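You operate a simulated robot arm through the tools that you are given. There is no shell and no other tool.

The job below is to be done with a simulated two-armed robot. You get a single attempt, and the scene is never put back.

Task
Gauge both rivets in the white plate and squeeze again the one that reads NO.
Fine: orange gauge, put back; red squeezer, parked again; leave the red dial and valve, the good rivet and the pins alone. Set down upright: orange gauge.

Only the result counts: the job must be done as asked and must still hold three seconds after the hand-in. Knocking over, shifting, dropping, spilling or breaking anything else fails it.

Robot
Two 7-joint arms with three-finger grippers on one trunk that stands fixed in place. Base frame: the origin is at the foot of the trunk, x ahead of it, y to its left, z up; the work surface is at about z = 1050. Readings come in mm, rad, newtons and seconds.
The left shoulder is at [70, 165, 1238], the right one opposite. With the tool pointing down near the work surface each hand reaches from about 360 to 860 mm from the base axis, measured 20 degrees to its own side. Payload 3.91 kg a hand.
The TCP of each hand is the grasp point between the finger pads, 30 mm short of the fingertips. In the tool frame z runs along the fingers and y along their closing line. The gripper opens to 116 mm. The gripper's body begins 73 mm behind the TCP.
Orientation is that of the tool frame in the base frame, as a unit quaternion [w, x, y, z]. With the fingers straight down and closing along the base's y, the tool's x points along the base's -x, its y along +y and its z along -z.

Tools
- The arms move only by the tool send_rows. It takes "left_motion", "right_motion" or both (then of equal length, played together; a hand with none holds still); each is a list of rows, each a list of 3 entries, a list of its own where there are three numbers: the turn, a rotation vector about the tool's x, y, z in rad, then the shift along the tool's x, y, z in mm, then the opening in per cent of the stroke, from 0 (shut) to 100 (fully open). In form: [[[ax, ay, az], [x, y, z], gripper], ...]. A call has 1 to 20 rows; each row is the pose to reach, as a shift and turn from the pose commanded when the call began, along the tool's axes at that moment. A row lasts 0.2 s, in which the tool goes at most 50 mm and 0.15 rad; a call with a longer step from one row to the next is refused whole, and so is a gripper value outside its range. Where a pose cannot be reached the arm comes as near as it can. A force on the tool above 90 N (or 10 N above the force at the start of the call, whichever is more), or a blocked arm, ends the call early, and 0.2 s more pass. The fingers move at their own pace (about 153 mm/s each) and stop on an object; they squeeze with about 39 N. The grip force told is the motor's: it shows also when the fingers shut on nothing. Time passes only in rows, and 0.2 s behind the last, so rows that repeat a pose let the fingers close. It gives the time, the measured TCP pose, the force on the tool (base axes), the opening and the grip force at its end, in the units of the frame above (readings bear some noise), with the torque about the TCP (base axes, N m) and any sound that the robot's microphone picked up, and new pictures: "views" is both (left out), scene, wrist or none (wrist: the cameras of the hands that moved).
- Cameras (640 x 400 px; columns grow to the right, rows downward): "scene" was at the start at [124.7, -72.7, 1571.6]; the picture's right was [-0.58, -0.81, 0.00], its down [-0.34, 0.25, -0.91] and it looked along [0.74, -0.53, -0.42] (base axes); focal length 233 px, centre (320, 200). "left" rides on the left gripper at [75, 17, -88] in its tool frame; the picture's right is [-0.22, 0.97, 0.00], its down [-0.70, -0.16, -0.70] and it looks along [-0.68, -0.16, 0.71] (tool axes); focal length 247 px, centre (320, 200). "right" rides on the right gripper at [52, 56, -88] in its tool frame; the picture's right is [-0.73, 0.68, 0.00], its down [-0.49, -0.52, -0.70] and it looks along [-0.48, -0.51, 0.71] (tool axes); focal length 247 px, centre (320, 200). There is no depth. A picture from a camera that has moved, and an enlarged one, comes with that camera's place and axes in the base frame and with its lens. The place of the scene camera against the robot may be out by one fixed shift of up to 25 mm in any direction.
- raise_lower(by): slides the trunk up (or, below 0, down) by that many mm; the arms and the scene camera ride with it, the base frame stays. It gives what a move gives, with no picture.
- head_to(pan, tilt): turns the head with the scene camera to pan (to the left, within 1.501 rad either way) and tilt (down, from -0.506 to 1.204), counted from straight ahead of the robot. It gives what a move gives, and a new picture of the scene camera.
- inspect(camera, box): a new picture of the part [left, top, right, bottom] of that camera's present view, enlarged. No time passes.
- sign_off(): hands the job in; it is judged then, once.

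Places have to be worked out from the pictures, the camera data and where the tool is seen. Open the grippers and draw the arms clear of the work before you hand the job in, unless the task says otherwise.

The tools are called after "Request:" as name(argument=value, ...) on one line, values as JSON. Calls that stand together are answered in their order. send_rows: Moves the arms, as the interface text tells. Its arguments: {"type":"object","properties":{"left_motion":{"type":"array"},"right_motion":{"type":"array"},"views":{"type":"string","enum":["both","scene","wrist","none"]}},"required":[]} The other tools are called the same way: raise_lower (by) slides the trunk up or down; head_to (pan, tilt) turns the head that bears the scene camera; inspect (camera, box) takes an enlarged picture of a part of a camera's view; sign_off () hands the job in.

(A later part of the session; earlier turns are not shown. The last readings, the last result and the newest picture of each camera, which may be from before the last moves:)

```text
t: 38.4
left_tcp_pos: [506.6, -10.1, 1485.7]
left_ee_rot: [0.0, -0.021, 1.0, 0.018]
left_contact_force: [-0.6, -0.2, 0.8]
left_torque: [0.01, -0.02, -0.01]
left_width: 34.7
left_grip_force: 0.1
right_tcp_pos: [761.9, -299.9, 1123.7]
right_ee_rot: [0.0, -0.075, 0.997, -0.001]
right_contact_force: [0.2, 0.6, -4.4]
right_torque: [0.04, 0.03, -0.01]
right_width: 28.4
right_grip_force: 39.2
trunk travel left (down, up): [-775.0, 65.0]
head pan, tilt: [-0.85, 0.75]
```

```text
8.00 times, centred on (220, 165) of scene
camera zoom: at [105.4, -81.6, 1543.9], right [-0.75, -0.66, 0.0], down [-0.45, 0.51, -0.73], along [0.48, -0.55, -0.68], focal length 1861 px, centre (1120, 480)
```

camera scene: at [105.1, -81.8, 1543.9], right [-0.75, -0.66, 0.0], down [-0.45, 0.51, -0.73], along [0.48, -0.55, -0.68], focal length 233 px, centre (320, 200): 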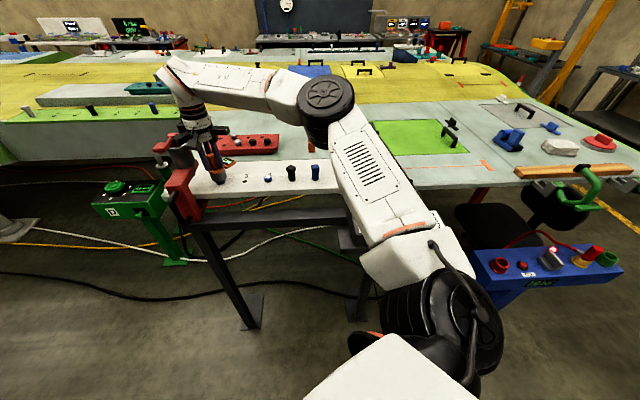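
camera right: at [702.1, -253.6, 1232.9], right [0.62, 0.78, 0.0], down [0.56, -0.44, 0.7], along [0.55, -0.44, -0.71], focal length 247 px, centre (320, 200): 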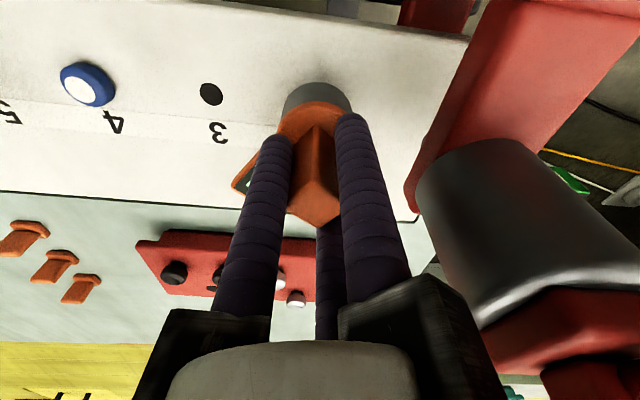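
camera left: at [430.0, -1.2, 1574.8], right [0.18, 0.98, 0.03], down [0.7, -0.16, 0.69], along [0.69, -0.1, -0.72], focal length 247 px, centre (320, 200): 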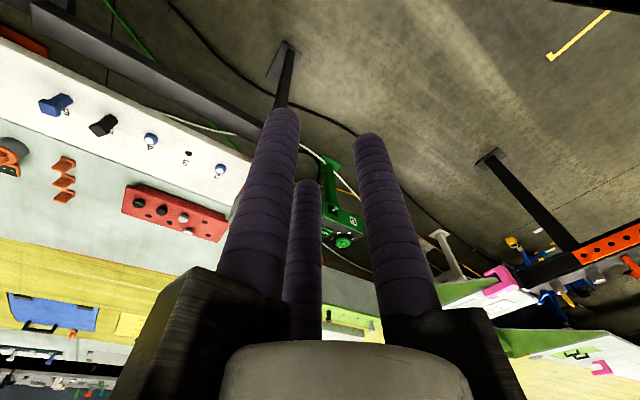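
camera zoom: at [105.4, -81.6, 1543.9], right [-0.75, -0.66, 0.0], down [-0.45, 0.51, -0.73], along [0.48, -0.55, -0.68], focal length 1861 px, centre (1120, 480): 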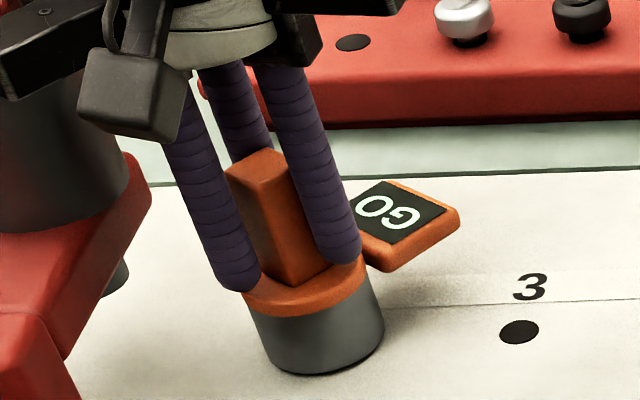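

Rivet 2 reads GO, so rivet 4 is the one to re-squeeze. I'll lift off and carry the gauge back toward its home at about (608, -735), staying within reach and above the pins.

Request:
send_rows(right_motion=[[[0, 0, 0], [0, 0, -4], 0], [[0, 0, 0], [0, 0, -15], 0], [[0, 0, 0], [0, 0, -35], 0], [[0, 0, 0], [0, 0, -65], 0], [[0, 0, 0], [0, 0, -92], 0], [[0, 0, -0.07], [18, -31, -92], 0], [[0, 0, -0.14], [37, -62, -92], 0], [[0, 0, -0.21], [55, -93, -92], 0], [[0, 0, -0.28], [73, -124, -92], 0], [[0, 0, -0.35], [92, -155, -92], 0], [[0, 0, -0.42], [110, -186, -92], 0], [[0, 0, -0.49], [128, -217, -92], 0], [[0, 0, -0.56], [147, -248, -92], 0], [[0, 0, -0.635], [164.5, -278.6, -92], 0], [[0, 0, -0.635], [164.5, -278.6, -92], 0]], views="both")

```text
t: 41.6
left_tcp_pos: [508.2, -9.9, 1484.7]
left_ee_rot: [-0.001, -0.021, 1.0, 0.018]
left_contact_force: [0.2, 0.7, -0.2]
left_torque: [-0.02, 0.02, 0.0]
left_width: 34.7
left_grip_force: 0.0
right_tcp_pos: [637.6, -601.3, 1217.8]
right_ee_rot: [0.0, -0.384, 0.924, -0.002]
right_contact_force: [-0.3, 0.0, -4.9]
right_torque: [0.01, 0.03, 0.01]
right_width: 28.0
right_grip_force: 39.0
trunk travel left (down, up): [-775.0, 65.0]
head pan, tilt: [-0.85, 0.75]
camera scene: at [105.7, -81.4, 1543.8], right [-0.75, -0.66, 0.0], down [-0.45, 0.51, -0.73], along [0.48, -0.55, -0.68], focal length 233 px, centre (320, 200)
camera right: at [563.2, -598.8, 1304.7], right [0.04, 1.0, 0.0], down [0.71, -0.02, 0.7], along [0.7, -0.03, -0.71], focal length 247 px, centre (320, 200)
```

scene: 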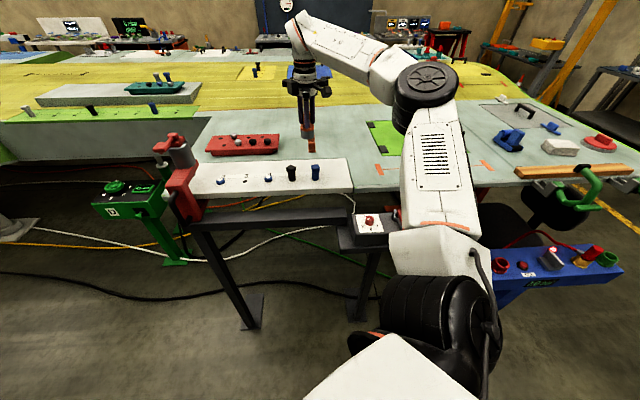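
right: 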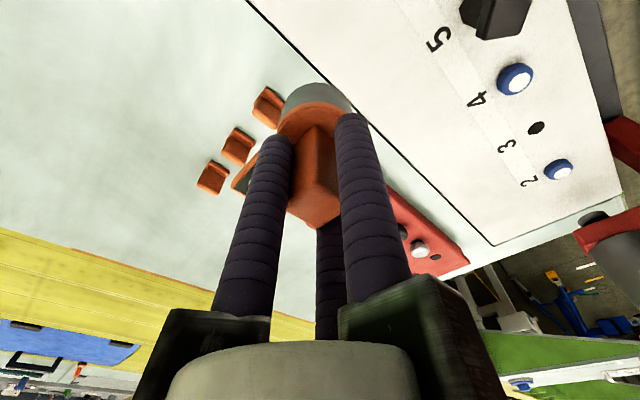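

Now over to just above home, then I'll compare the orange bits' image positions with the pre-grasp picture to fine-tune.

Request:
send_rows(right_motion=[[[0, 0, 0], [30, -19, 12], 0], [[0, 0, 0], [60, -38, 24], 0], [[0, 0, 0], [90, -57, 36], 0], [[0, 0, 0], [115.5, -73, 53], 0], [[0, 0, 0], [115.5, -73, 75], 0], [[0, 0, 0], [115.5, -73, 85], 0], [[0, 0, 0], [115.5, -73, 85], 0]], views="both")

Request:
inspect(camera="right", box=[220, 70, 460, 290])

Request:
inspect(camera="scene", box=[290, 110, 370, 180])

```text
t: 43.2
left_tcp_pos: [509.2, -11.3, 1486.6]
left_ee_rot: [0.001, -0.021, 1.0, 0.018]
left_contact_force: [-0.3, -0.1, 0.0]
left_torque: [0.01, 0.01, 0.01]
left_width: 34.9
left_grip_force: 0.1
right_tcp_pos: [608.9, -733.2, 1129.8]
right_ee_rot: [0.0, -0.383, 0.924, -0.001]
right_contact_force: [0.4, -0.3, -5.3]
right_torque: [0.04, 0.02, -0.03]
right_width: 28.3
right_grip_force: 38.9
trunk travel left (down, up): [-775.0, 65.0]
head pan, tilt: [-0.85, 0.75]
camera scene: at [105.2, -82.4, 1543.8], right [-0.75, -0.66, 0.0], down [-0.45, 0.51, -0.73], along [0.48, -0.55, -0.68], focal length 233 px, centre (320, 200)
camera right: at [533.6, -731.1, 1218.4], right [0.04, 1.0, 0.0], down [0.71, -0.03, 0.7], along [0.7, -0.03, -0.71], focal length 247 px, centre (320, 200)
```

scene: 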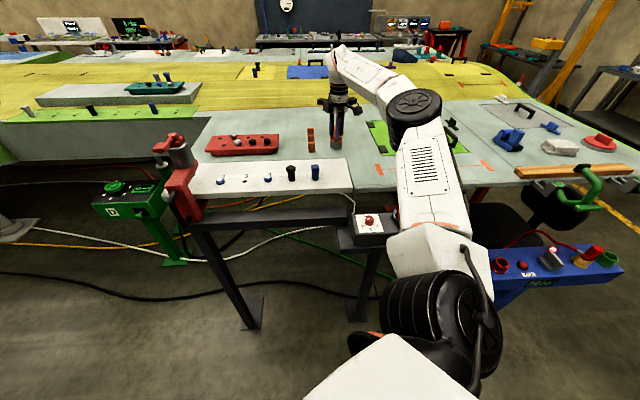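
right: 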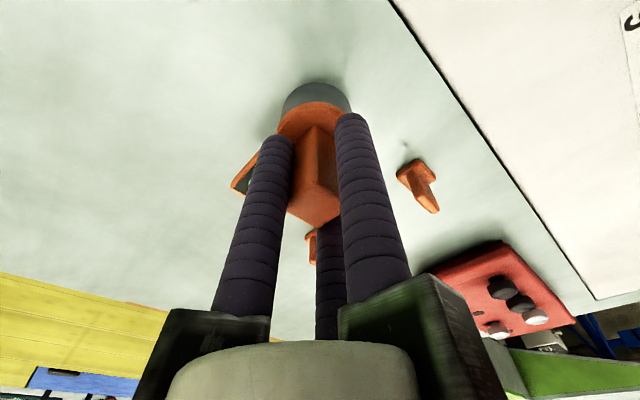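

```text
1.82 times, centred on (340, 180) of right
camera zoom: at [533.6, -731.1, 1218.4], right [0.04, 1.0, 0.0], down [0.71, -0.03, 0.7], along [0.7, -0.03, -0.71], focal length 449 px, centre (284, 236)
```

zoom: 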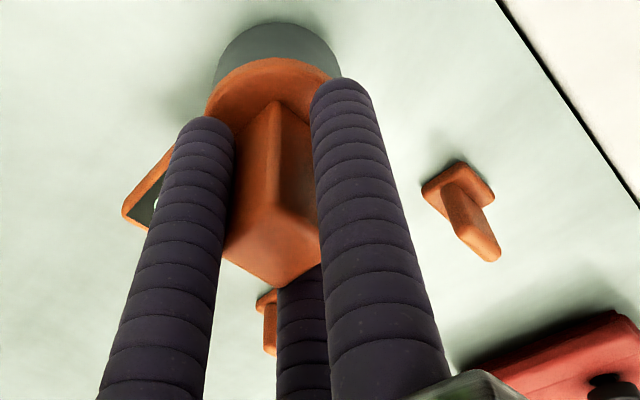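

```text
5.71 times, centred on (330, 145) of scene
camera zoom: at [105.2, -82.4, 1543.8], right [-0.75, -0.66, 0.0], down [-0.45, 0.51, -0.73], along [0.48, -0.55, -0.68], focal length 1329 px, centre (263, 514)
```

zoom: 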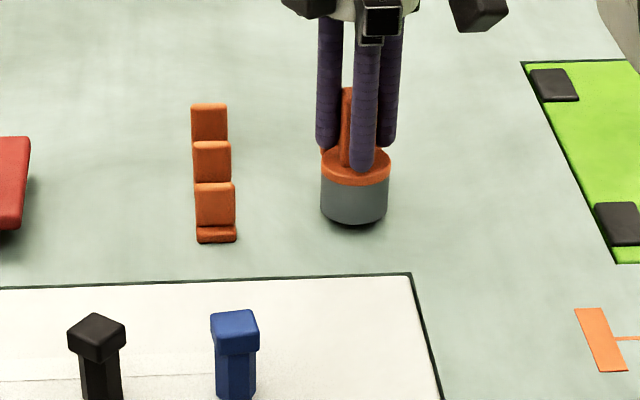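

Landmarks show the hand about 1 mm off in +x and +y relative to the original grasp pose. I'll trim that and lower until the weight comes off.

Request:
send_rows(right_motion=[[[0, 0, 0], [1.2, 0, 2], 0], [[0, 0, 0], [1.4, 0, 5], 0], [[0, 0, 0], [1.4, 0, 7], 0], [[0, 0, 0], [1.4, 0, 7], 0]], views="none")

Request:
inspect(camera="right", box=[220, 70, 460, 290])

Request:
inspect(camera="scene", box=[315, 125, 350, 155])

```text
t: 44.2
left_tcp_pos: [508.7, -12.0, 1485.3]
left_ee_rot: [0.001, -0.021, 1.0, 0.017]
left_contact_force: [0.6, -0.4, 0.4]
left_torque: [-0.01, 0.02, 0.02]
left_width: 34.8
left_grip_force: 0.1
right_tcp_pos: [608.6, -734.8, 1124.2]
right_ee_rot: [0.0, -0.382, 0.924, -0.001]
right_contact_force: [0.4, 0.4, -5.3]
right_torque: [0.02, 0.03, 0.01]
right_width: 27.8
right_grip_force: 39.2
trunk travel left (down, up): [-775.0, 65.0]
head pan, tilt: [-0.85, 0.75]
```

```text
1.82 times, centred on (340, 180) of right
camera zoom: at [533.4, -732.9, 1212.0], right [0.04, 1.0, 0.0], down [0.71, -0.03, 0.7], along [0.7, -0.03, -0.71], focal length 449 px, centre (284, 236)
```

zoom: 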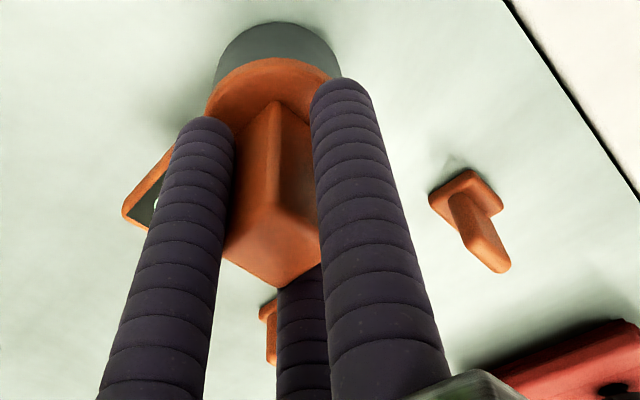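

```text
13.33 times, centred on (332, 140) of scene
camera zoom: at [105.1, -82.2, 1543.9], right [-0.75, -0.66, 0.0], down [-0.45, 0.51, -0.73], along [0.48, -0.55, -0.68], focal length 3102 px, centre (153, 1000)
```

zoom: 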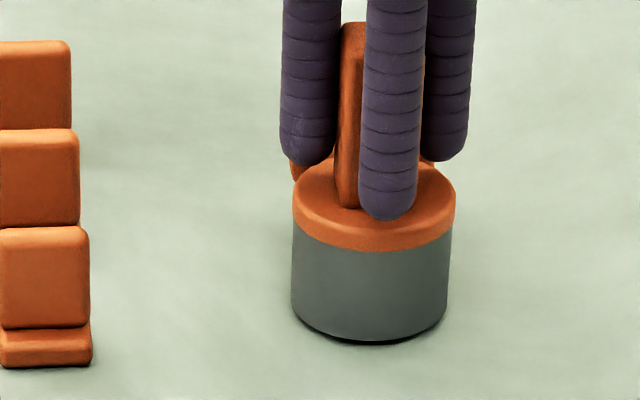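

The landmark now matches the pre-grasp view to within a pixel or so. Lowering the last couple of millimetres.

Request:
send_rows(right_motion=[[[0, 0, 0], [0, 0, 0.8], 0], [[0, 0, 0], [0, 0, 1.6], 0], [[0, 0, 0], [0, 0, 1.6], 0]], views="none")

Request:
inspect(camera="scene", box=[315, 125, 350, 155])

```text
t: 45.0
left_tcp_pos: [508.8, -11.4, 1484.9]
left_ee_rot: [0.0, -0.021, 1.0, 0.017]
left_contact_force: [-0.2, 0.3, 0.6]
left_torque: [0.01, 0.0, -0.05]
left_width: 35.0
left_grip_force: 0.0
right_tcp_pos: [609.6, -735.0, 1122.5]
right_ee_rot: [0.001, -0.382, 0.924, 0.0]
right_contact_force: [-0.2, -0.2, -4.7]
right_torque: [0.06, 0.05, 0.0]
right_width: 28.2
right_grip_force: 38.7
trunk travel left (down, up): [-775.0, 65.0]
head pan, tilt: [-0.85, 0.75]
```

```text
13.33 times, centred on (332, 140) of scene
camera zoom: at [105.2, -82.2, 1543.8], right [-0.75, -0.66, 0.0], down [-0.45, 0.51, -0.73], along [0.48, -0.55, -0.68], focal length 3102 px, centre (153, 1000)
```

zoom: 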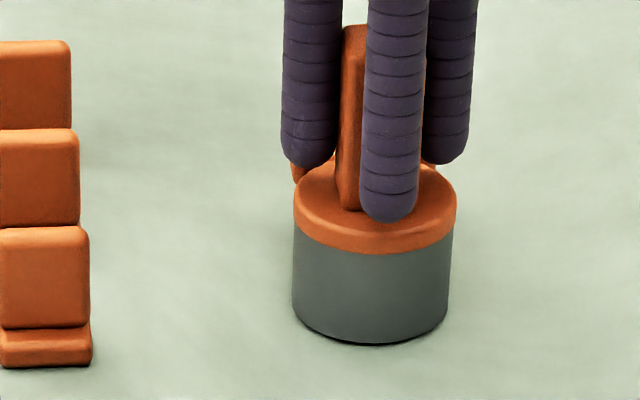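

Still carrying most of the weight (−4.7 N). Another millimetre or so.

Request:
send_rows(right_motion=[[[0, 0, 0], [0, 0, 0.6], 0], [[0, 0, 0], [0, 0, 1.2], 0], [[0, 0, 0], [0, 0, 1.2], 0]], views="none")

```text
t: 45.8
left_tcp_pos: [508.2, -9.8, 1486.0]
left_ee_rot: [0.001, -0.021, 1.0, 0.017]
left_contact_force: [0.1, -0.5, -0.2]
left_torque: [0.0, -0.03, 0.02]
left_width: 35.0
left_grip_force: 0.0
right_tcp_pos: [608.5, -735.6, 1121.8]
right_ee_rot: [0.0, -0.382, 0.924, -0.001]
right_contact_force: [0.5, -0.4, -3.6]
right_torque: [0.05, 0.03, 0.0]
right_width: 28.5
right_grip_force: 38.8
trunk travel left (down, up): [-775.0, 65.0]
head pan, tilt: [-0.85, 0.75]
```

Request:
send_rows(right_motion=[[[0, 0, 0], [0, 0, 0.5], 0], [[0, 0, 0], [0, 0, 1.0], 0], [[0, 0, 0], [0, 0, 1.0], 0]], views="none")

```text
t: 46.6
left_tcp_pos: [506.8, -10.5, 1485.3]
left_ee_rot: [0.001, -0.021, 1.0, 0.017]
left_contact_force: [0.8, -1.1, -0.5]
left_torque: [0.01, 0.02, 0.0]
left_width: 34.8
left_grip_force: 0.0
right_tcp_pos: [608.6, -734.7, 1122.5]
right_ee_rot: [0.0, -0.383, 0.924, -0.001]
right_contact_force: [0.5, -1.2, -0.9]
right_torque: [0.05, 0.01, -0.02]
right_width: 28.1
right_grip_force: 38.7
trunk travel left (down, up): [-775.0, 65.0]
head pan, tilt: [-0.85, 0.75]
```

Weight is now on the table (−0.9 N). I'll open the jaws and rise straight up.

Request:
send_rows(right_motion=[[[0, 0, 0], [0, 0, 0], 28], [[0, 0, 0], [0, 0, 0], 40], [[0, 0, 0], [0, 0, 0], 80], [[0, 0, 0], [0, 0, 0], 100], [[0, 0, 0], [0, 0, 0], 100], [[0, 0, 0], [0, 0, -15], 100], [[0, 0, 0], [0, 0, -35], 100], [[0, 0, 0], [0, 0, -55], 100]], views="both")

Request:
inspect(camera="right", box=[220, 20, 380, 160])

Request:
inspect(camera="scene", box=[290, 110, 370, 180])

```text
t: 48.4
left_tcp_pos: [509.1, -10.8, 1486.5]
left_ee_rot: [0.001, -0.02, 1.0, 0.016]
left_contact_force: [0.1, -0.6, -0.3]
left_torque: [0.0, -0.01, -0.01]
left_width: 34.7
left_grip_force: 0.1
right_tcp_pos: [610.1, -733.2, 1178.2]
right_ee_rot: [-0.001, -0.382, 0.924, -0.001]
right_contact_force: [-0.3, -0.2, 0.4]
right_torque: [0.0, -0.03, 0.03]
right_width: 116.1
right_grip_force: 0.0
trunk travel left (down, up): [-775.0, 65.0]
head pan, tilt: [-0.85, 0.75]
camera scene: at [104.5, -80.8, 1543.9], right [-0.75, -0.66, 0.0], down [-0.45, 0.51, -0.73], along [0.48, -0.55, -0.68], focal length 233 px, centre (320, 200)
camera right: at [533.9, -731.8, 1264.9], right [0.04, 1.0, 0.0], down [0.71, -0.03, 0.7], along [0.7, -0.03, -0.71], focal length 247 px, centre (320, 200)
```

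scene: 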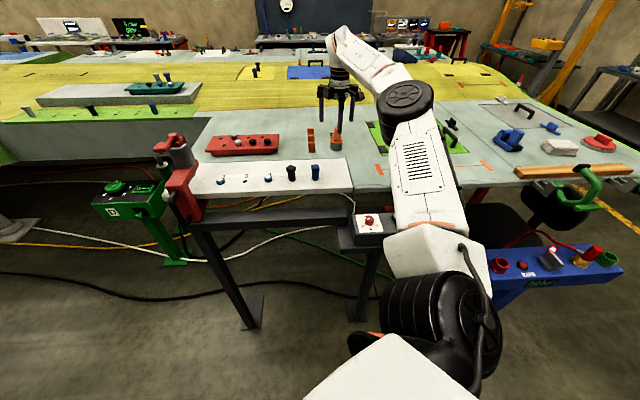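
right: 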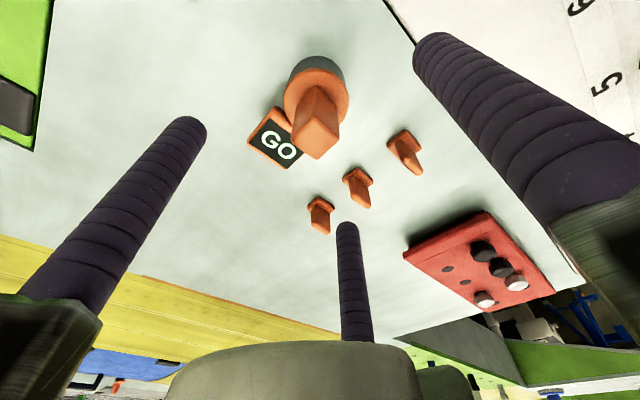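

```text
2.86 times, centred on (300, 90) of right
camera zoom: at [533.9, -731.8, 1264.9], right [0.04, 1.0, 0.0], down [0.71, -0.03, 0.7], along [0.7, -0.03, -0.71], focal length 706 px, centre (377, 514)
```

zoom: 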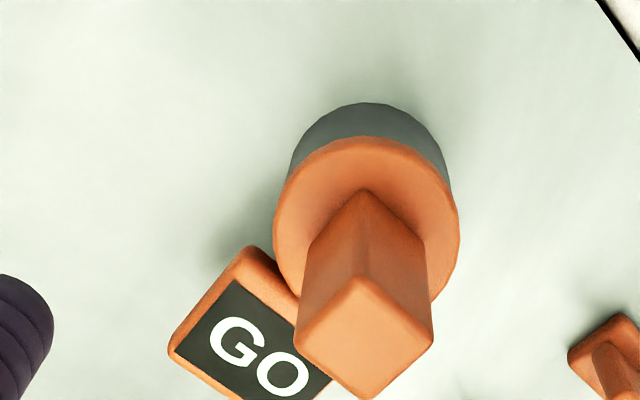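

```text
5.71 times, centred on (330, 145) of scene
camera zoom: at [104.5, -80.8, 1543.9], right [-0.75, -0.66, 0.0], down [-0.45, 0.51, -0.73], along [0.48, -0.55, -0.68], focal length 1329 px, centre (263, 514)
```

zoom: 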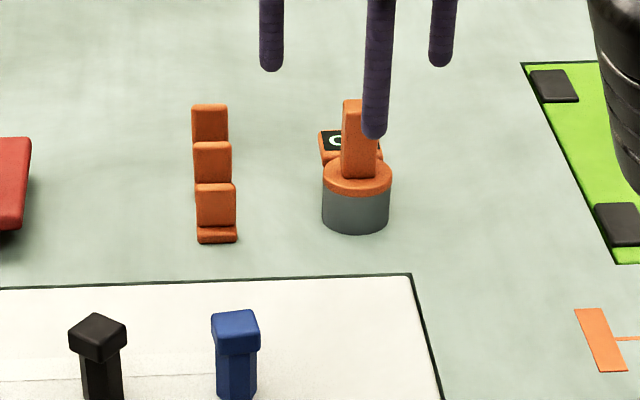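

The gauge is back home, upright. Now for the squeezer: I'll draw the right hand back inside its reach and bring the left hand's camera round to view the squeezer's robot-facing side from a safe distance.

Request:
send_rows(left_motion=[[[0, 0, 0.06], [-7, 3, 36], 100], [[0, 0, 0.12], [-13, 6, 72], 100], [[0, 0, 0.18], [-20, 8, 106], 100], [[0, 0, 0.24], [-26, 11, 142], 100], [[0, 0, 0.3], [-32, 14, 178], 100], [[0, 0, 0.36], [-38, 17, 214], 100], [[0, 0, 0.42], [-45, 19, 248], 100], [[0, 0, 0.47], [-51, 22, 283], 100]], right_motion=[[[0, 0, 0.0], [-7, 23, -15], 100], [[0, 0, 0.1], [-15, 46, -30], 100], [[0, 0, 0.2], [-22, 70, -46], 100], [[0, 0, 0.32], [-30, 93, -61], 100], [[0, 0, 0.44], [-37, 116, -76], 100], [[0, 0, 0.56], [-44, 140, -92], 100], [[0, 0, 0.67], [-52, 163, -107], 100], [[0, 0, 0.785], [-59, 186, -122], 100]], views="both")

```text
t: 50.2
left_tcp_pos: [557.8, 26.1, 1204.5]
left_ee_rot: [-0.004, 0.213, 0.977, 0.017]
left_contact_force: [0.3, 0.6, 0.4]
left_torque: [0.03, 0.01, 0.01]
left_width: 115.9
left_grip_force: 0.1
right_tcp_pos: [517.7, -559.5, 1298.0]
right_ee_rot: [0.0, 0.001, 1.0, 0.0]
right_contact_force: [0.4, 0.6, -1.0]
right_torque: [-0.03, -0.03, 0.01]
right_width: 116.2
right_grip_force: 0.0
trunk travel left (down, up): [-775.0, 65.0]
head pan, tilt: [-0.85, 0.75]
camera scene: at [105.2, -80.3, 1544.0], right [-0.75, -0.66, 0.0], down [-0.45, 0.51, -0.73], along [0.48, -0.55, -0.68], focal length 233 px, centre (320, 200)
camera right: at [467.7, -504.3, 1386.3], right [0.73, 0.68, 0.0], down [0.49, -0.52, 0.7], along [0.48, -0.52, -0.71], focal length 247 px, centre (320, 200)
camera left: at [496.1, 68.7, 1293.8], right [0.61, 0.79, 0.03], down [0.57, -0.46, 0.68], along [0.55, -0.4, -0.73], focal length 247 px, centre (320, 200)
```

scene: 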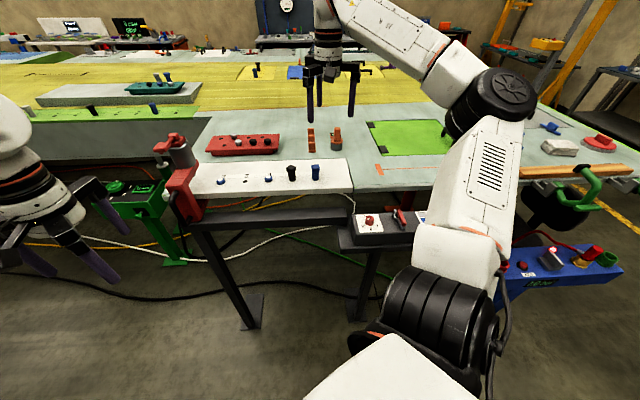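
right: 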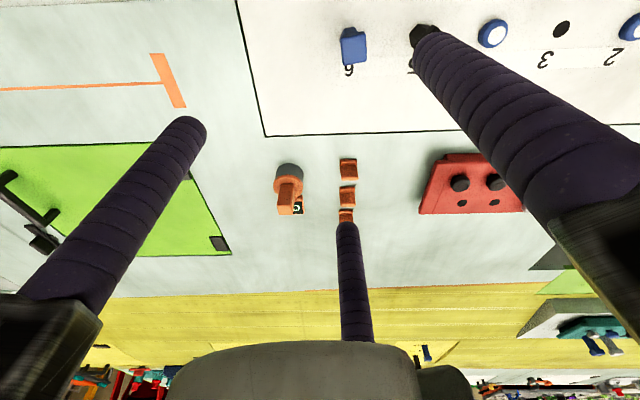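
left: 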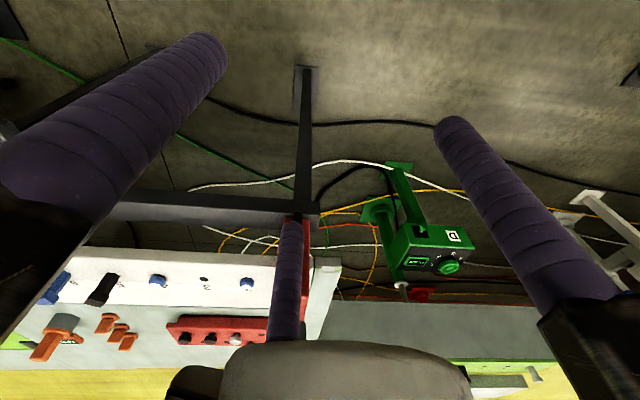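

The left camera's middle finger hides the squeezer. I'll turn the left hand a bit further so it appears between the fingers.

Request:
send_rows(left_motion=[[[0, 0, 0.12], [0, 0, 0], 100], [[0, 0, 0.25], [0, 0, 0], 100], [[0, 0, 0.36], [0, 0, 0], 100]], views="wrist")

Request:
inspect(camera="left", box=[310, 160, 450, 320])

Request:
inspect(camera="scene", box=[150, 125, 230, 235])

```text
t: 51.0
left_tcp_pos: [557.5, 23.5, 1204.1]
left_ee_rot: [-0.007, 0.384, 0.923, 0.017]
left_contact_force: [0.4, 0.7, 1.1]
left_torque: [-0.02, 0.02, -0.02]
left_width: 116.0
left_grip_force: 0.1
right_tcp_pos: [517.8, -561.4, 1298.7]
right_ee_rot: [0.0, -0.001, 1.0, -0.001]
right_contact_force: [-0.8, 0.4, 0.0]
right_torque: [0.01, 0.01, 0.01]
right_width: 115.8
right_grip_force: 0.1
trunk travel left (down, up): [-775.0, 65.0]
head pan, tilt: [-0.85, 0.75]
camera left: at [516.1, 84.9, 1294.6], right [0.85, 0.53, 0.02], down [0.38, -0.63, 0.68], along [0.37, -0.57, -0.73], focal length 247 px, centre (320, 200)
```

left: 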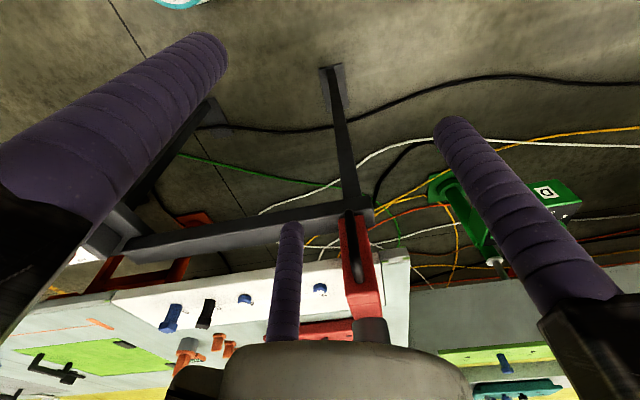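

```text
2.50 times, centred on (380, 240) of left
camera zoom: at [516.1, 84.9, 1294.6], right [0.85, 0.53, 0.02], down [0.38, -0.63, 0.68], along [0.37, -0.57, -0.73], focal length 617 px, centre (170, 100)
```

zoom: 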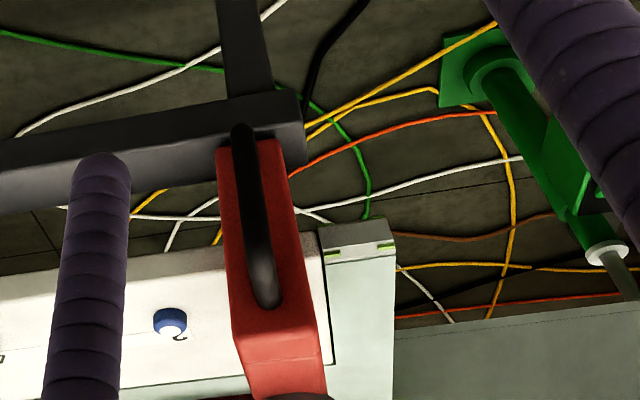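

```text
3.64 times, centred on (190, 180) of scene
camera zoom: at [104.4, -81.6, 1543.9], right [-0.75, -0.66, 0.0], down [-0.45, 0.51, -0.73], along [0.48, -0.55, -0.68], focal length 846 px, centre (793, 273)
```

zoom: 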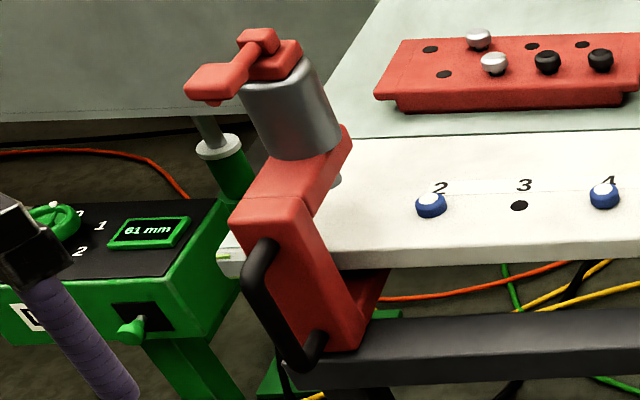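

Triangulating from the head and left cameras, the squeezer's column stands on the dark rail with a vertical D-handle whose outer bar is near (716, -140), about z 1010–1105. I'll zoom in on the lever and handle for detail.

Request:
inspect(camera="scene", box=[155, 125, 205, 165])

Request:
inspect(camera="scene", box=[160, 165, 220, 235])

Request:
inspect(camera="left", box=[330, 190, 420, 350])

```text
10.00 times, centred on (180, 145) of scene
camera zoom: at [104.4, -81.6, 1543.9], right [-0.75, -0.66, 0.0], down [-0.45, 0.51, -0.73], along [0.48, -0.55, -0.68], focal length 2326 px, centre (1720, 750)
```

zoom: 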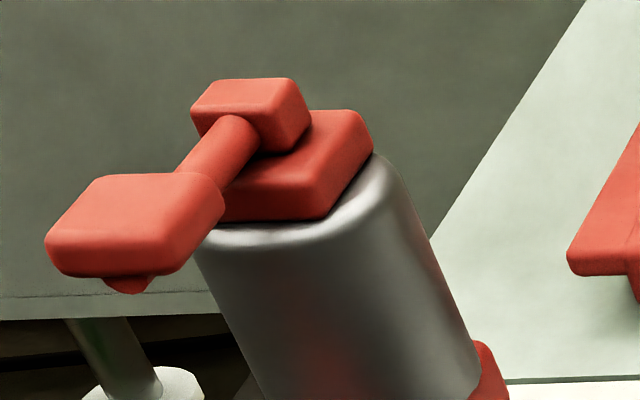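

```text
5.71 times, centred on (190, 200) of scene
camera zoom: at [104.4, -81.6, 1543.9], right [-0.75, -0.66, 0.0], down [-0.45, 0.51, -0.73], along [0.48, -0.55, -0.68], focal length 1329 px, centre (1063, 200)
```

zoom: 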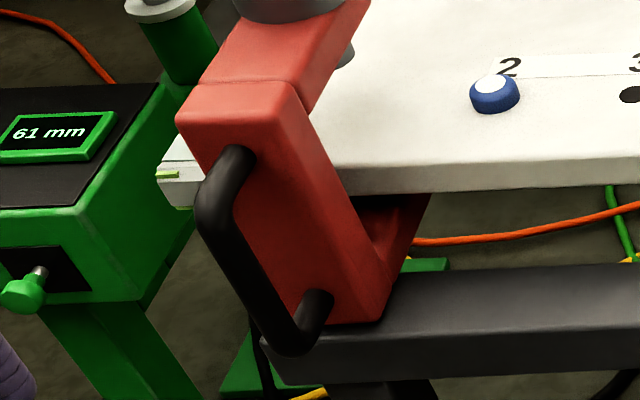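

```text
2.50 times, centred on (375, 270) of left
camera zoom: at [516.1, 84.9, 1294.6], right [0.85, 0.53, 0.02], down [0.38, -0.63, 0.68], along [0.37, -0.57, -0.73], focal length 617 px, centre (182, 25)
```

zoom: 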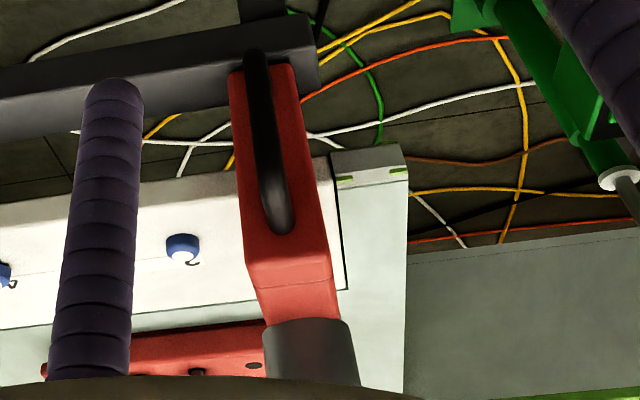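

The geometry is clear: the handle's vertical bar is near (717, -138), z ≈ 1013–1114, about 38 mm out from the column face, and the lever paddle sits up on the cylinder at about z 1200. I'll park the left hand further left and bring the right hand (yaw +45°) to a high viewpoint near the handle.

Request:
send_rows(left_motion=[[[0, 0, -0.08], [23, 8, -20], 100], [[0, 0, -0.17], [47, 17, -40], 100], [[0, 0, -0.25], [70, 25, -60], 100], [[0, 0, -0.33], [94, 34, -80], 100], [[0, 0, -0.42], [118, 42, -100], 100], [[0, 0, -0.5], [141, 50, -120], 100], [[0, 0, -0.58], [165, 59, -138], 100], [[0, 0, -0.66], [188, 67, -157], 100], [[0, 0, -0.75], [212, 76, -177], 100], [[0, 0, -0.83], [235, 84, -196], 100]], right_motion=[[[0, 0, -0.07], [-14, 36, 0], 100], [[0, 0, -0.15], [-28, 72, 0], 100], [[0, 0, -0.23], [-43, 108, 0], 100], [[0, 0, -0.31], [-57, 144, 0], 100], [[0, 0, -0.39], [-71, 180, 0], 100], [[0, 0, -0.47], [-85, 217, 0], 100], [[0, 0, -0.55], [-99, 253, 0], 100], [[0, 0, -0.63], [-114, 289, 0], 100], [[0, 0, -0.71], [-128, 325, 0], 100], [[0, 0, -0.785], [-142, 361, 0], 100]], views="both")

```text
t: 53.2
left_tcp_pos: [453.7, 245.8, 1407.9]
left_ee_rot: [0.0, -0.023, 1.0, 0.015]
left_contact_force: [-0.1, 0.2, 0.1]
left_torque: [-0.04, 0.0, -0.03]
left_width: 116.0
left_grip_force: 0.1
right_tcp_pos: [660.9, -199.8, 1298.7]
right_ee_rot: [-0.001, -0.382, 0.924, -0.002]
right_contact_force: [0.1, -0.4, -0.3]
right_torque: [-0.06, 0.0, -0.02]
right_width: 116.0
right_grip_force: 0.1
trunk travel left (down, up): [-775.0, 65.0]
head pan, tilt: [-0.85, 0.75]
camera scene: at [105.0, -77.6, 1544.0], right [-0.75, -0.66, 0.0], down [-0.45, 0.51, -0.73], along [0.48, -0.55, -0.68], focal length 233 px, centre (320, 200)
camera right: at [585.1, -195.4, 1385.9], right [0.04, 1.0, 0.0], down [0.71, -0.02, 0.7], along [0.7, -0.03, -0.71], focal length 247 px, centre (320, 200)
camera left: at [376.5, 256.9, 1497.5], right [0.18, 0.98, 0.03], down [0.7, -0.15, 0.69], along [0.69, -0.1, -0.72], focal length 247 px, centre (320, 200)
```

scene: 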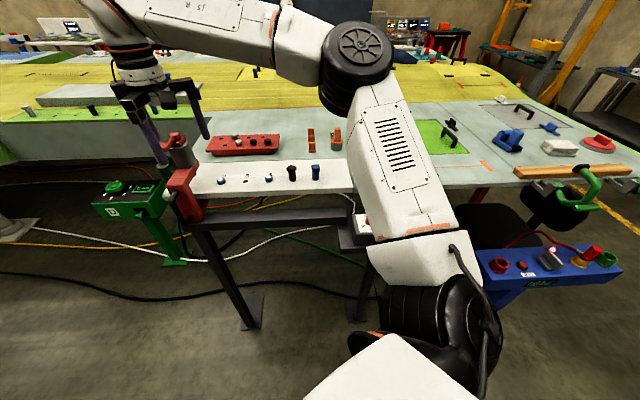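
right: 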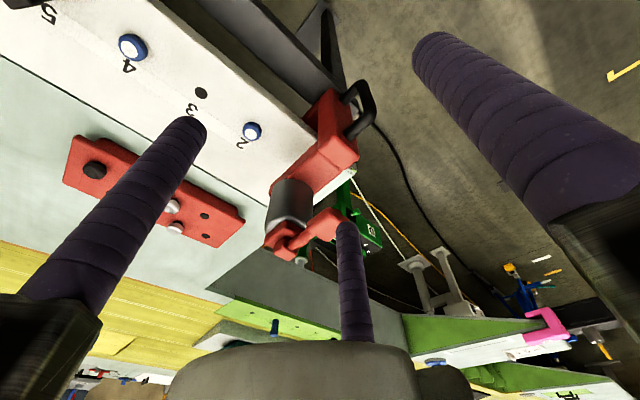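
left: 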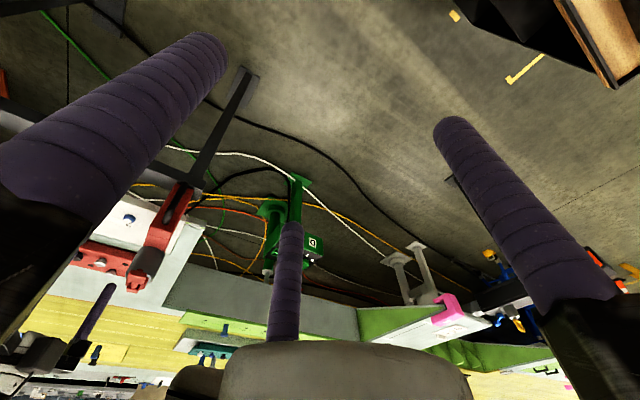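

The wrist camera now has a good high view of the squeezer. I'll enlarge it to measure the lever and handle.

Request:
inspect(camera="right", box=[230, 70, 400, 270])

Request:
inspect(camera="right", box=[240, 170, 360, 270])

Request:
inspect(camera="left", box=[60, 170, 220, 310])

```text
2.00 times, centred on (315, 170) of right
camera zoom: at [585.1, -195.4, 1385.9], right [0.04, 1.0, 0.0], down [0.71, -0.02, 0.7], along [0.7, -0.03, -0.71], focal length 494 px, centre (330, 260)
```

zoom: 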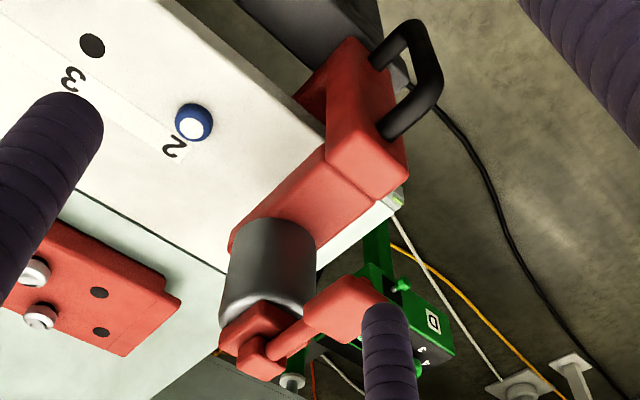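

```text
4.00 times, centred on (300, 220) of right
camera zoom: at [585.1, -195.4, 1385.9], right [0.04, 1.0, 0.0], down [0.71, -0.02, 0.7], along [0.7, -0.03, -0.71], focal length 988 px, centre (400, 120)
```

zoom: 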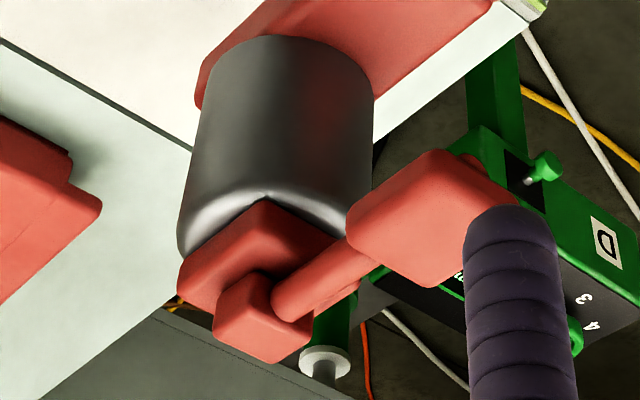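

```text
2.86 times, centred on (140, 240) of left
camera zoom: at [376.5, 256.9, 1497.5], right [0.18, 0.98, 0.03], down [0.7, -0.15, 0.69], along [0.69, -0.1, -0.72], focal length 706 px, centre (834, 86)
```

zoom: 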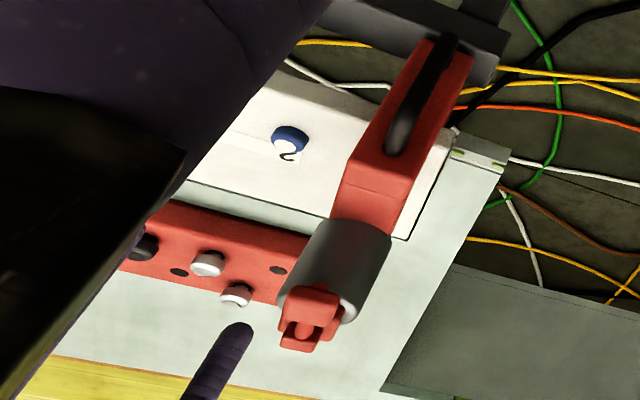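

The lever runs from a pivot near (826, -244, 1222) straight toward the robot to a paddle at about (778, -196, 1223), so it's a press-down paddle. I'll now move over the handle bar, jaws half open, and come down to just above it to check the straddle.

Request:
send_rows(right_motion=[[[0, 0, 0], [-28, 2, 0], 50], [[0, 0, 0], [-55, 4, 0], 50], [[0, 0, 0], [-82.7, 6.4, 0], 50], [[0, 0, 0], [-82.7, 6.4, 40], 50], [[0, 0, 0], [-82.7, 6.4, 80], 50], [[0, 0, 0], [-82.7, 6.4, 120], 50], [[0, 0, 0], [-82.7, 6.4, 145], 50], [[0, 0, 0], [-82.7, 6.4, 145], 50]], views="both")

Request:
inspect(camera="right", box=[200, 60, 480, 300])

Request:
inspect(camera="scene", box=[130, 80, 250, 240])

```text
t: 55.0
left_tcp_pos: [452.0, 243.4, 1409.3]
left_ee_rot: [0.001, -0.021, 1.0, 0.017]
left_contact_force: [0.5, 0.2, 0.0]
left_torque: [0.0, 0.01, -0.01]
left_width: 115.8
left_grip_force: 0.1
right_tcp_pos: [714.9, -137.3, 1151.5]
right_ee_rot: [0.001, -0.382, 0.924, -0.001]
right_contact_force: [-0.9, -0.4, 0.1]
right_torque: [0.0, -0.01, 0.02]
right_width: 58.0
right_grip_force: 0.1
trunk travel left (down, up): [-775.0, 65.0]
head pan, tilt: [-0.85, 0.75]
camera scene: at [104.1, -80.8, 1544.0], right [-0.75, -0.66, 0.0], down [-0.45, 0.51, -0.73], along [0.48, -0.55, -0.68], focal length 233 px, centre (320, 200)
camera right: at [639.9, -135.5, 1239.7], right [0.04, 1.0, 0.0], down [0.71, -0.02, 0.7], along [0.7, -0.03, -0.71], focal length 247 px, centre (320, 200)
```

scene: 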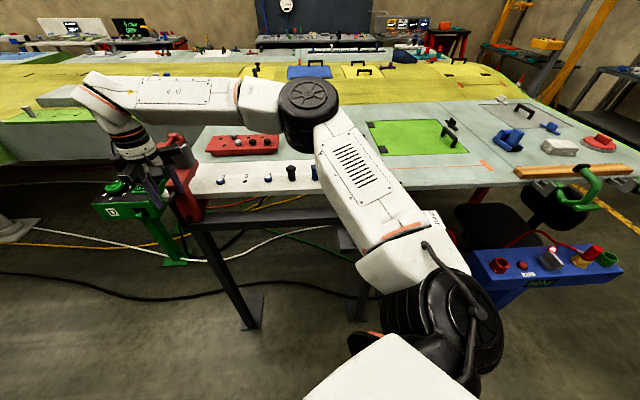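
right: 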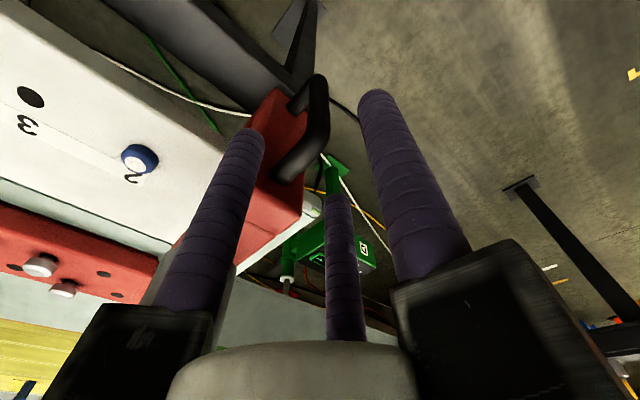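

```text
1.67 times, centred on (340, 180) of right
camera zoom: at [639.9, -135.5, 1239.7], right [0.04, 1.0, 0.0], down [0.71, -0.02, 0.7], along [0.7, -0.03, -0.71], focal length 412 px, centre (287, 233)
```

zoom: 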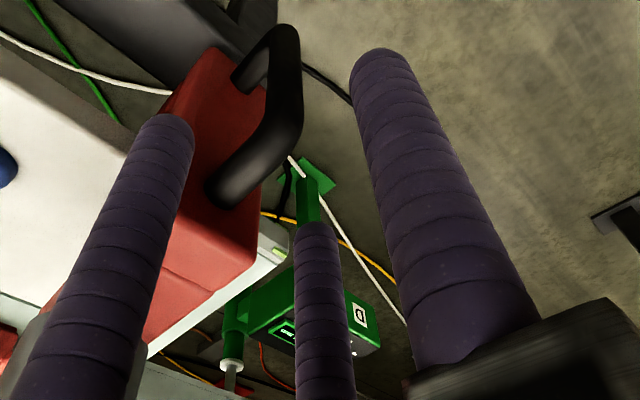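

```text
2.50 times, centred on (190, 160) of scene
camera zoom: at [104.1, -80.8, 1544.0], right [-0.75, -0.66, 0.0], down [-0.45, 0.51, -0.73], along [0.48, -0.55, -0.68], focal length 582 px, centre (645, 300)
```

zoom: 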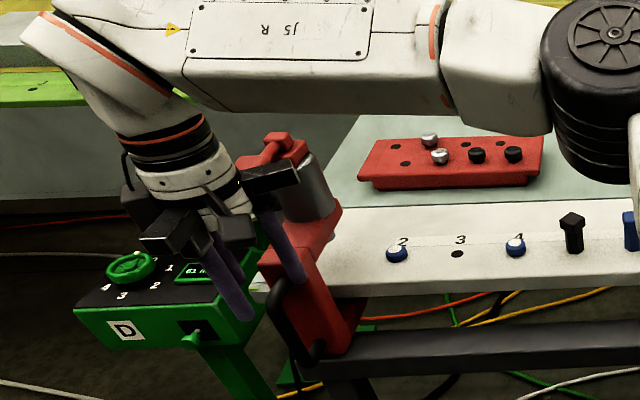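

The jaws straddle the handle's top arm symmetrically, and nothing touches. I'll lower to TCP z ≈ 1113 so the fingers hang either side of the arm.

Request:
send_rows(right_motion=[[[0, 0, 0], [0, 0, 8], 50], [[0, 0, 0], [0, 0, 16], 50], [[0, 0, 0], [0, 0, 24], 50], [[0, 0, 0], [0, 0, 32], 50], [[0, 0, 0], [0, 0, 38], 50], [[0, 0, 0], [0, 0, 38], 50]], views="both")

Request:
inspect(camera="right", box=[200, 60, 480, 300])

Request:
inspect(camera="scene", box=[130, 100, 230, 240])

```text
t: 56.4
left_tcp_pos: [452.6, 242.6, 1408.8]
left_ee_rot: [0.001, -0.021, 1.0, 0.017]
left_contact_force: [-0.5, -0.6, -0.3]
left_torque: [0.03, 0.0, 0.0]
left_width: 116.3
left_grip_force: 0.0
right_tcp_pos: [714.8, -136.5, 1113.4]
right_ee_rot: [-0.001, -0.382, 0.924, 0.0]
right_contact_force: [-0.9, -0.1, 0.1]
right_torque: [0.01, 0.01, 0.0]
right_width: 58.0
right_grip_force: 0.0
trunk travel left (down, up): [-775.0, 65.0]
head pan, tilt: [-0.85, 0.75]
camera scene: at [104.5, -81.1, 1544.0], right [-0.75, -0.66, 0.0], down [-0.45, 0.51, -0.73], along [0.48, -0.55, -0.68], focal length 233 px, centre (320, 200)
camera right: at [639.8, -135.0, 1202.0], right [0.04, 1.0, 0.0], down [0.71, -0.02, 0.7], along [0.7, -0.03, -0.71], focal length 247 px, centre (320, 200)
```

scene: 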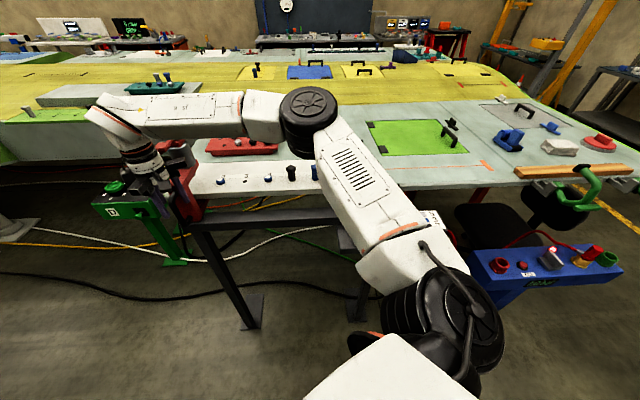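
right: 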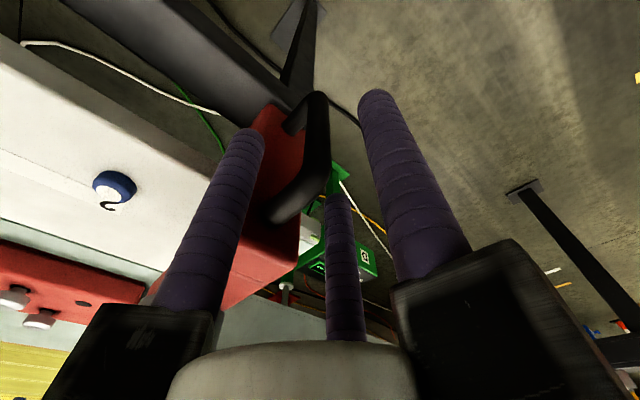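

```text
1.67 times, centred on (340, 180) of right
camera zoom: at [639.8, -135.0, 1202.0], right [0.04, 1.0, 0.0], down [0.71, -0.02, 0.7], along [0.7, -0.03, -0.71], focal length 412 px, centre (287, 233)
```

zoom: 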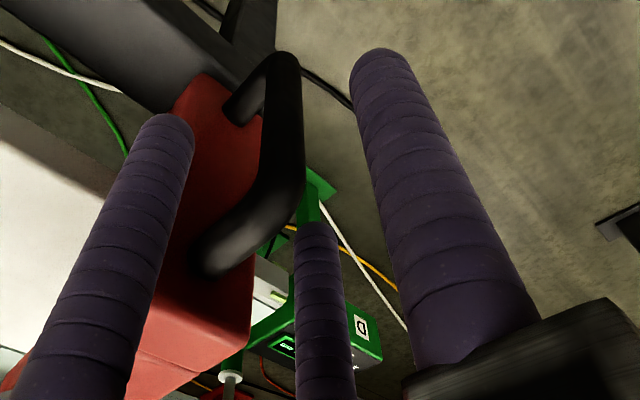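

```text
2.86 times, centred on (180, 170) of scene
camera zoom: at [104.5, -81.1, 1544.0], right [-0.75, -0.66, 0.0], down [-0.45, 0.51, -0.73], along [0.48, -0.55, -0.68], focal length 665 px, centre (720, 286)
```

zoom: 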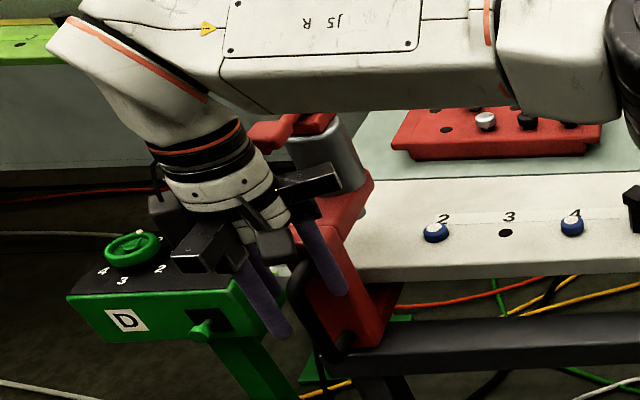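

Force is nil and the fingers hang around the handle's top arm. I'll close the jaws in steps to grip it.

Request:
send_rows(right_motion=[[[0, 0, 0], [0, 0, 0], 38], [[0, 0, 0], [0, 0, 0], 28], [[0, 0, 0], [0, 0, 0], 20], [[0, 0, 0], [0, 0, 0], 12], [[0, 0, 0], [0, 0, 0], 0], [[0, 0, 0], [0, 0, 0], 0]], views="both")

Request:
inspect(camera="right", box=[200, 60, 480, 300])

Request:
inspect(camera="scene", box=[130, 100, 230, 240])

```text
t: 57.8
left_tcp_pos: [452.3, 241.5, 1409.6]
left_ee_rot: [-0.001, -0.02, 1.0, 0.016]
left_contact_force: [0.0, 0.3, 0.5]
left_torque: [-0.01, 0.02, 0.01]
left_width: 116.1
left_grip_force: 0.0
right_tcp_pos: [716.1, -139.1, 1114.6]
right_ee_rot: [0.001, -0.383, 0.924, -0.001]
right_contact_force: [6.2, 0.8, 3.8]
right_torque: [-0.16, -0.26, 0.03]
right_width: 20.0
right_grip_force: 38.9
trunk travel left (down, up): [-775.0, 65.0]
head pan, tilt: [-0.85, 0.75]
camera scene: at [105.5, -81.0, 1543.9], right [-0.75, -0.66, 0.0], down [-0.45, 0.51, -0.73], along [0.48, -0.55, -0.68], focal length 233 px, centre (320, 200)
camera right: at [640.8, -135.0, 1202.0], right [0.04, 1.0, 0.0], down [0.71, -0.02, 0.7], along [0.7, -0.03, -0.71], focal length 247 px, centre (320, 200)
```

scene: 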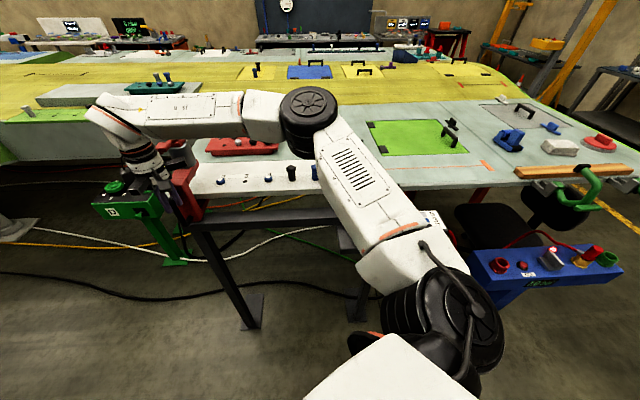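
right: 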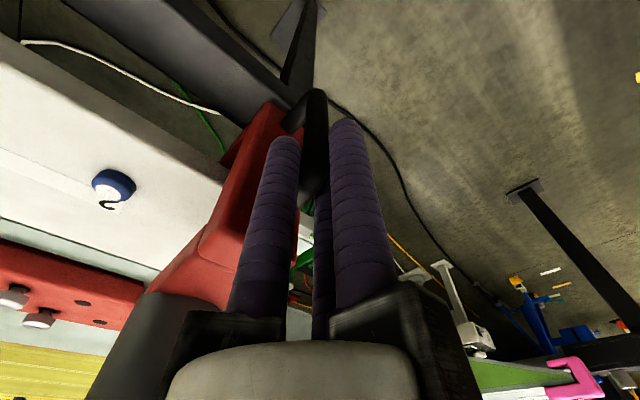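

```text
1.67 times, centred on (340, 180) of right
camera zoom: at [640.8, -135.0, 1202.0], right [0.04, 1.0, 0.0], down [0.71, -0.02, 0.7], along [0.7, -0.03, -0.71], focal length 412 px, centre (287, 233)
```

zoom: 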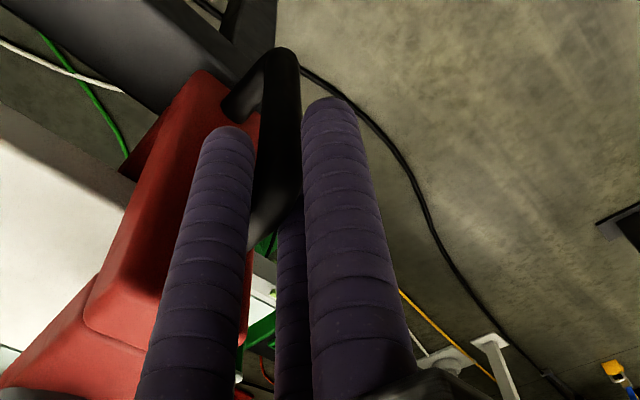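

```text
2.86 times, centred on (180, 170) of scene
camera zoom: at [105.5, -81.0, 1543.9], right [-0.75, -0.66, 0.0], down [-0.45, 0.51, -0.73], along [0.48, -0.55, -0.68], focal length 665 px, centre (720, 286)
```

zoom: 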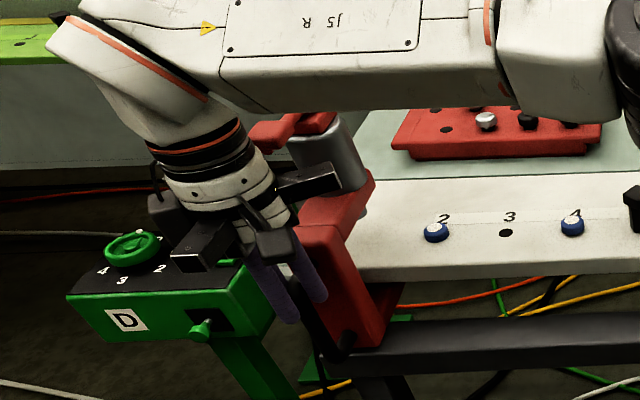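

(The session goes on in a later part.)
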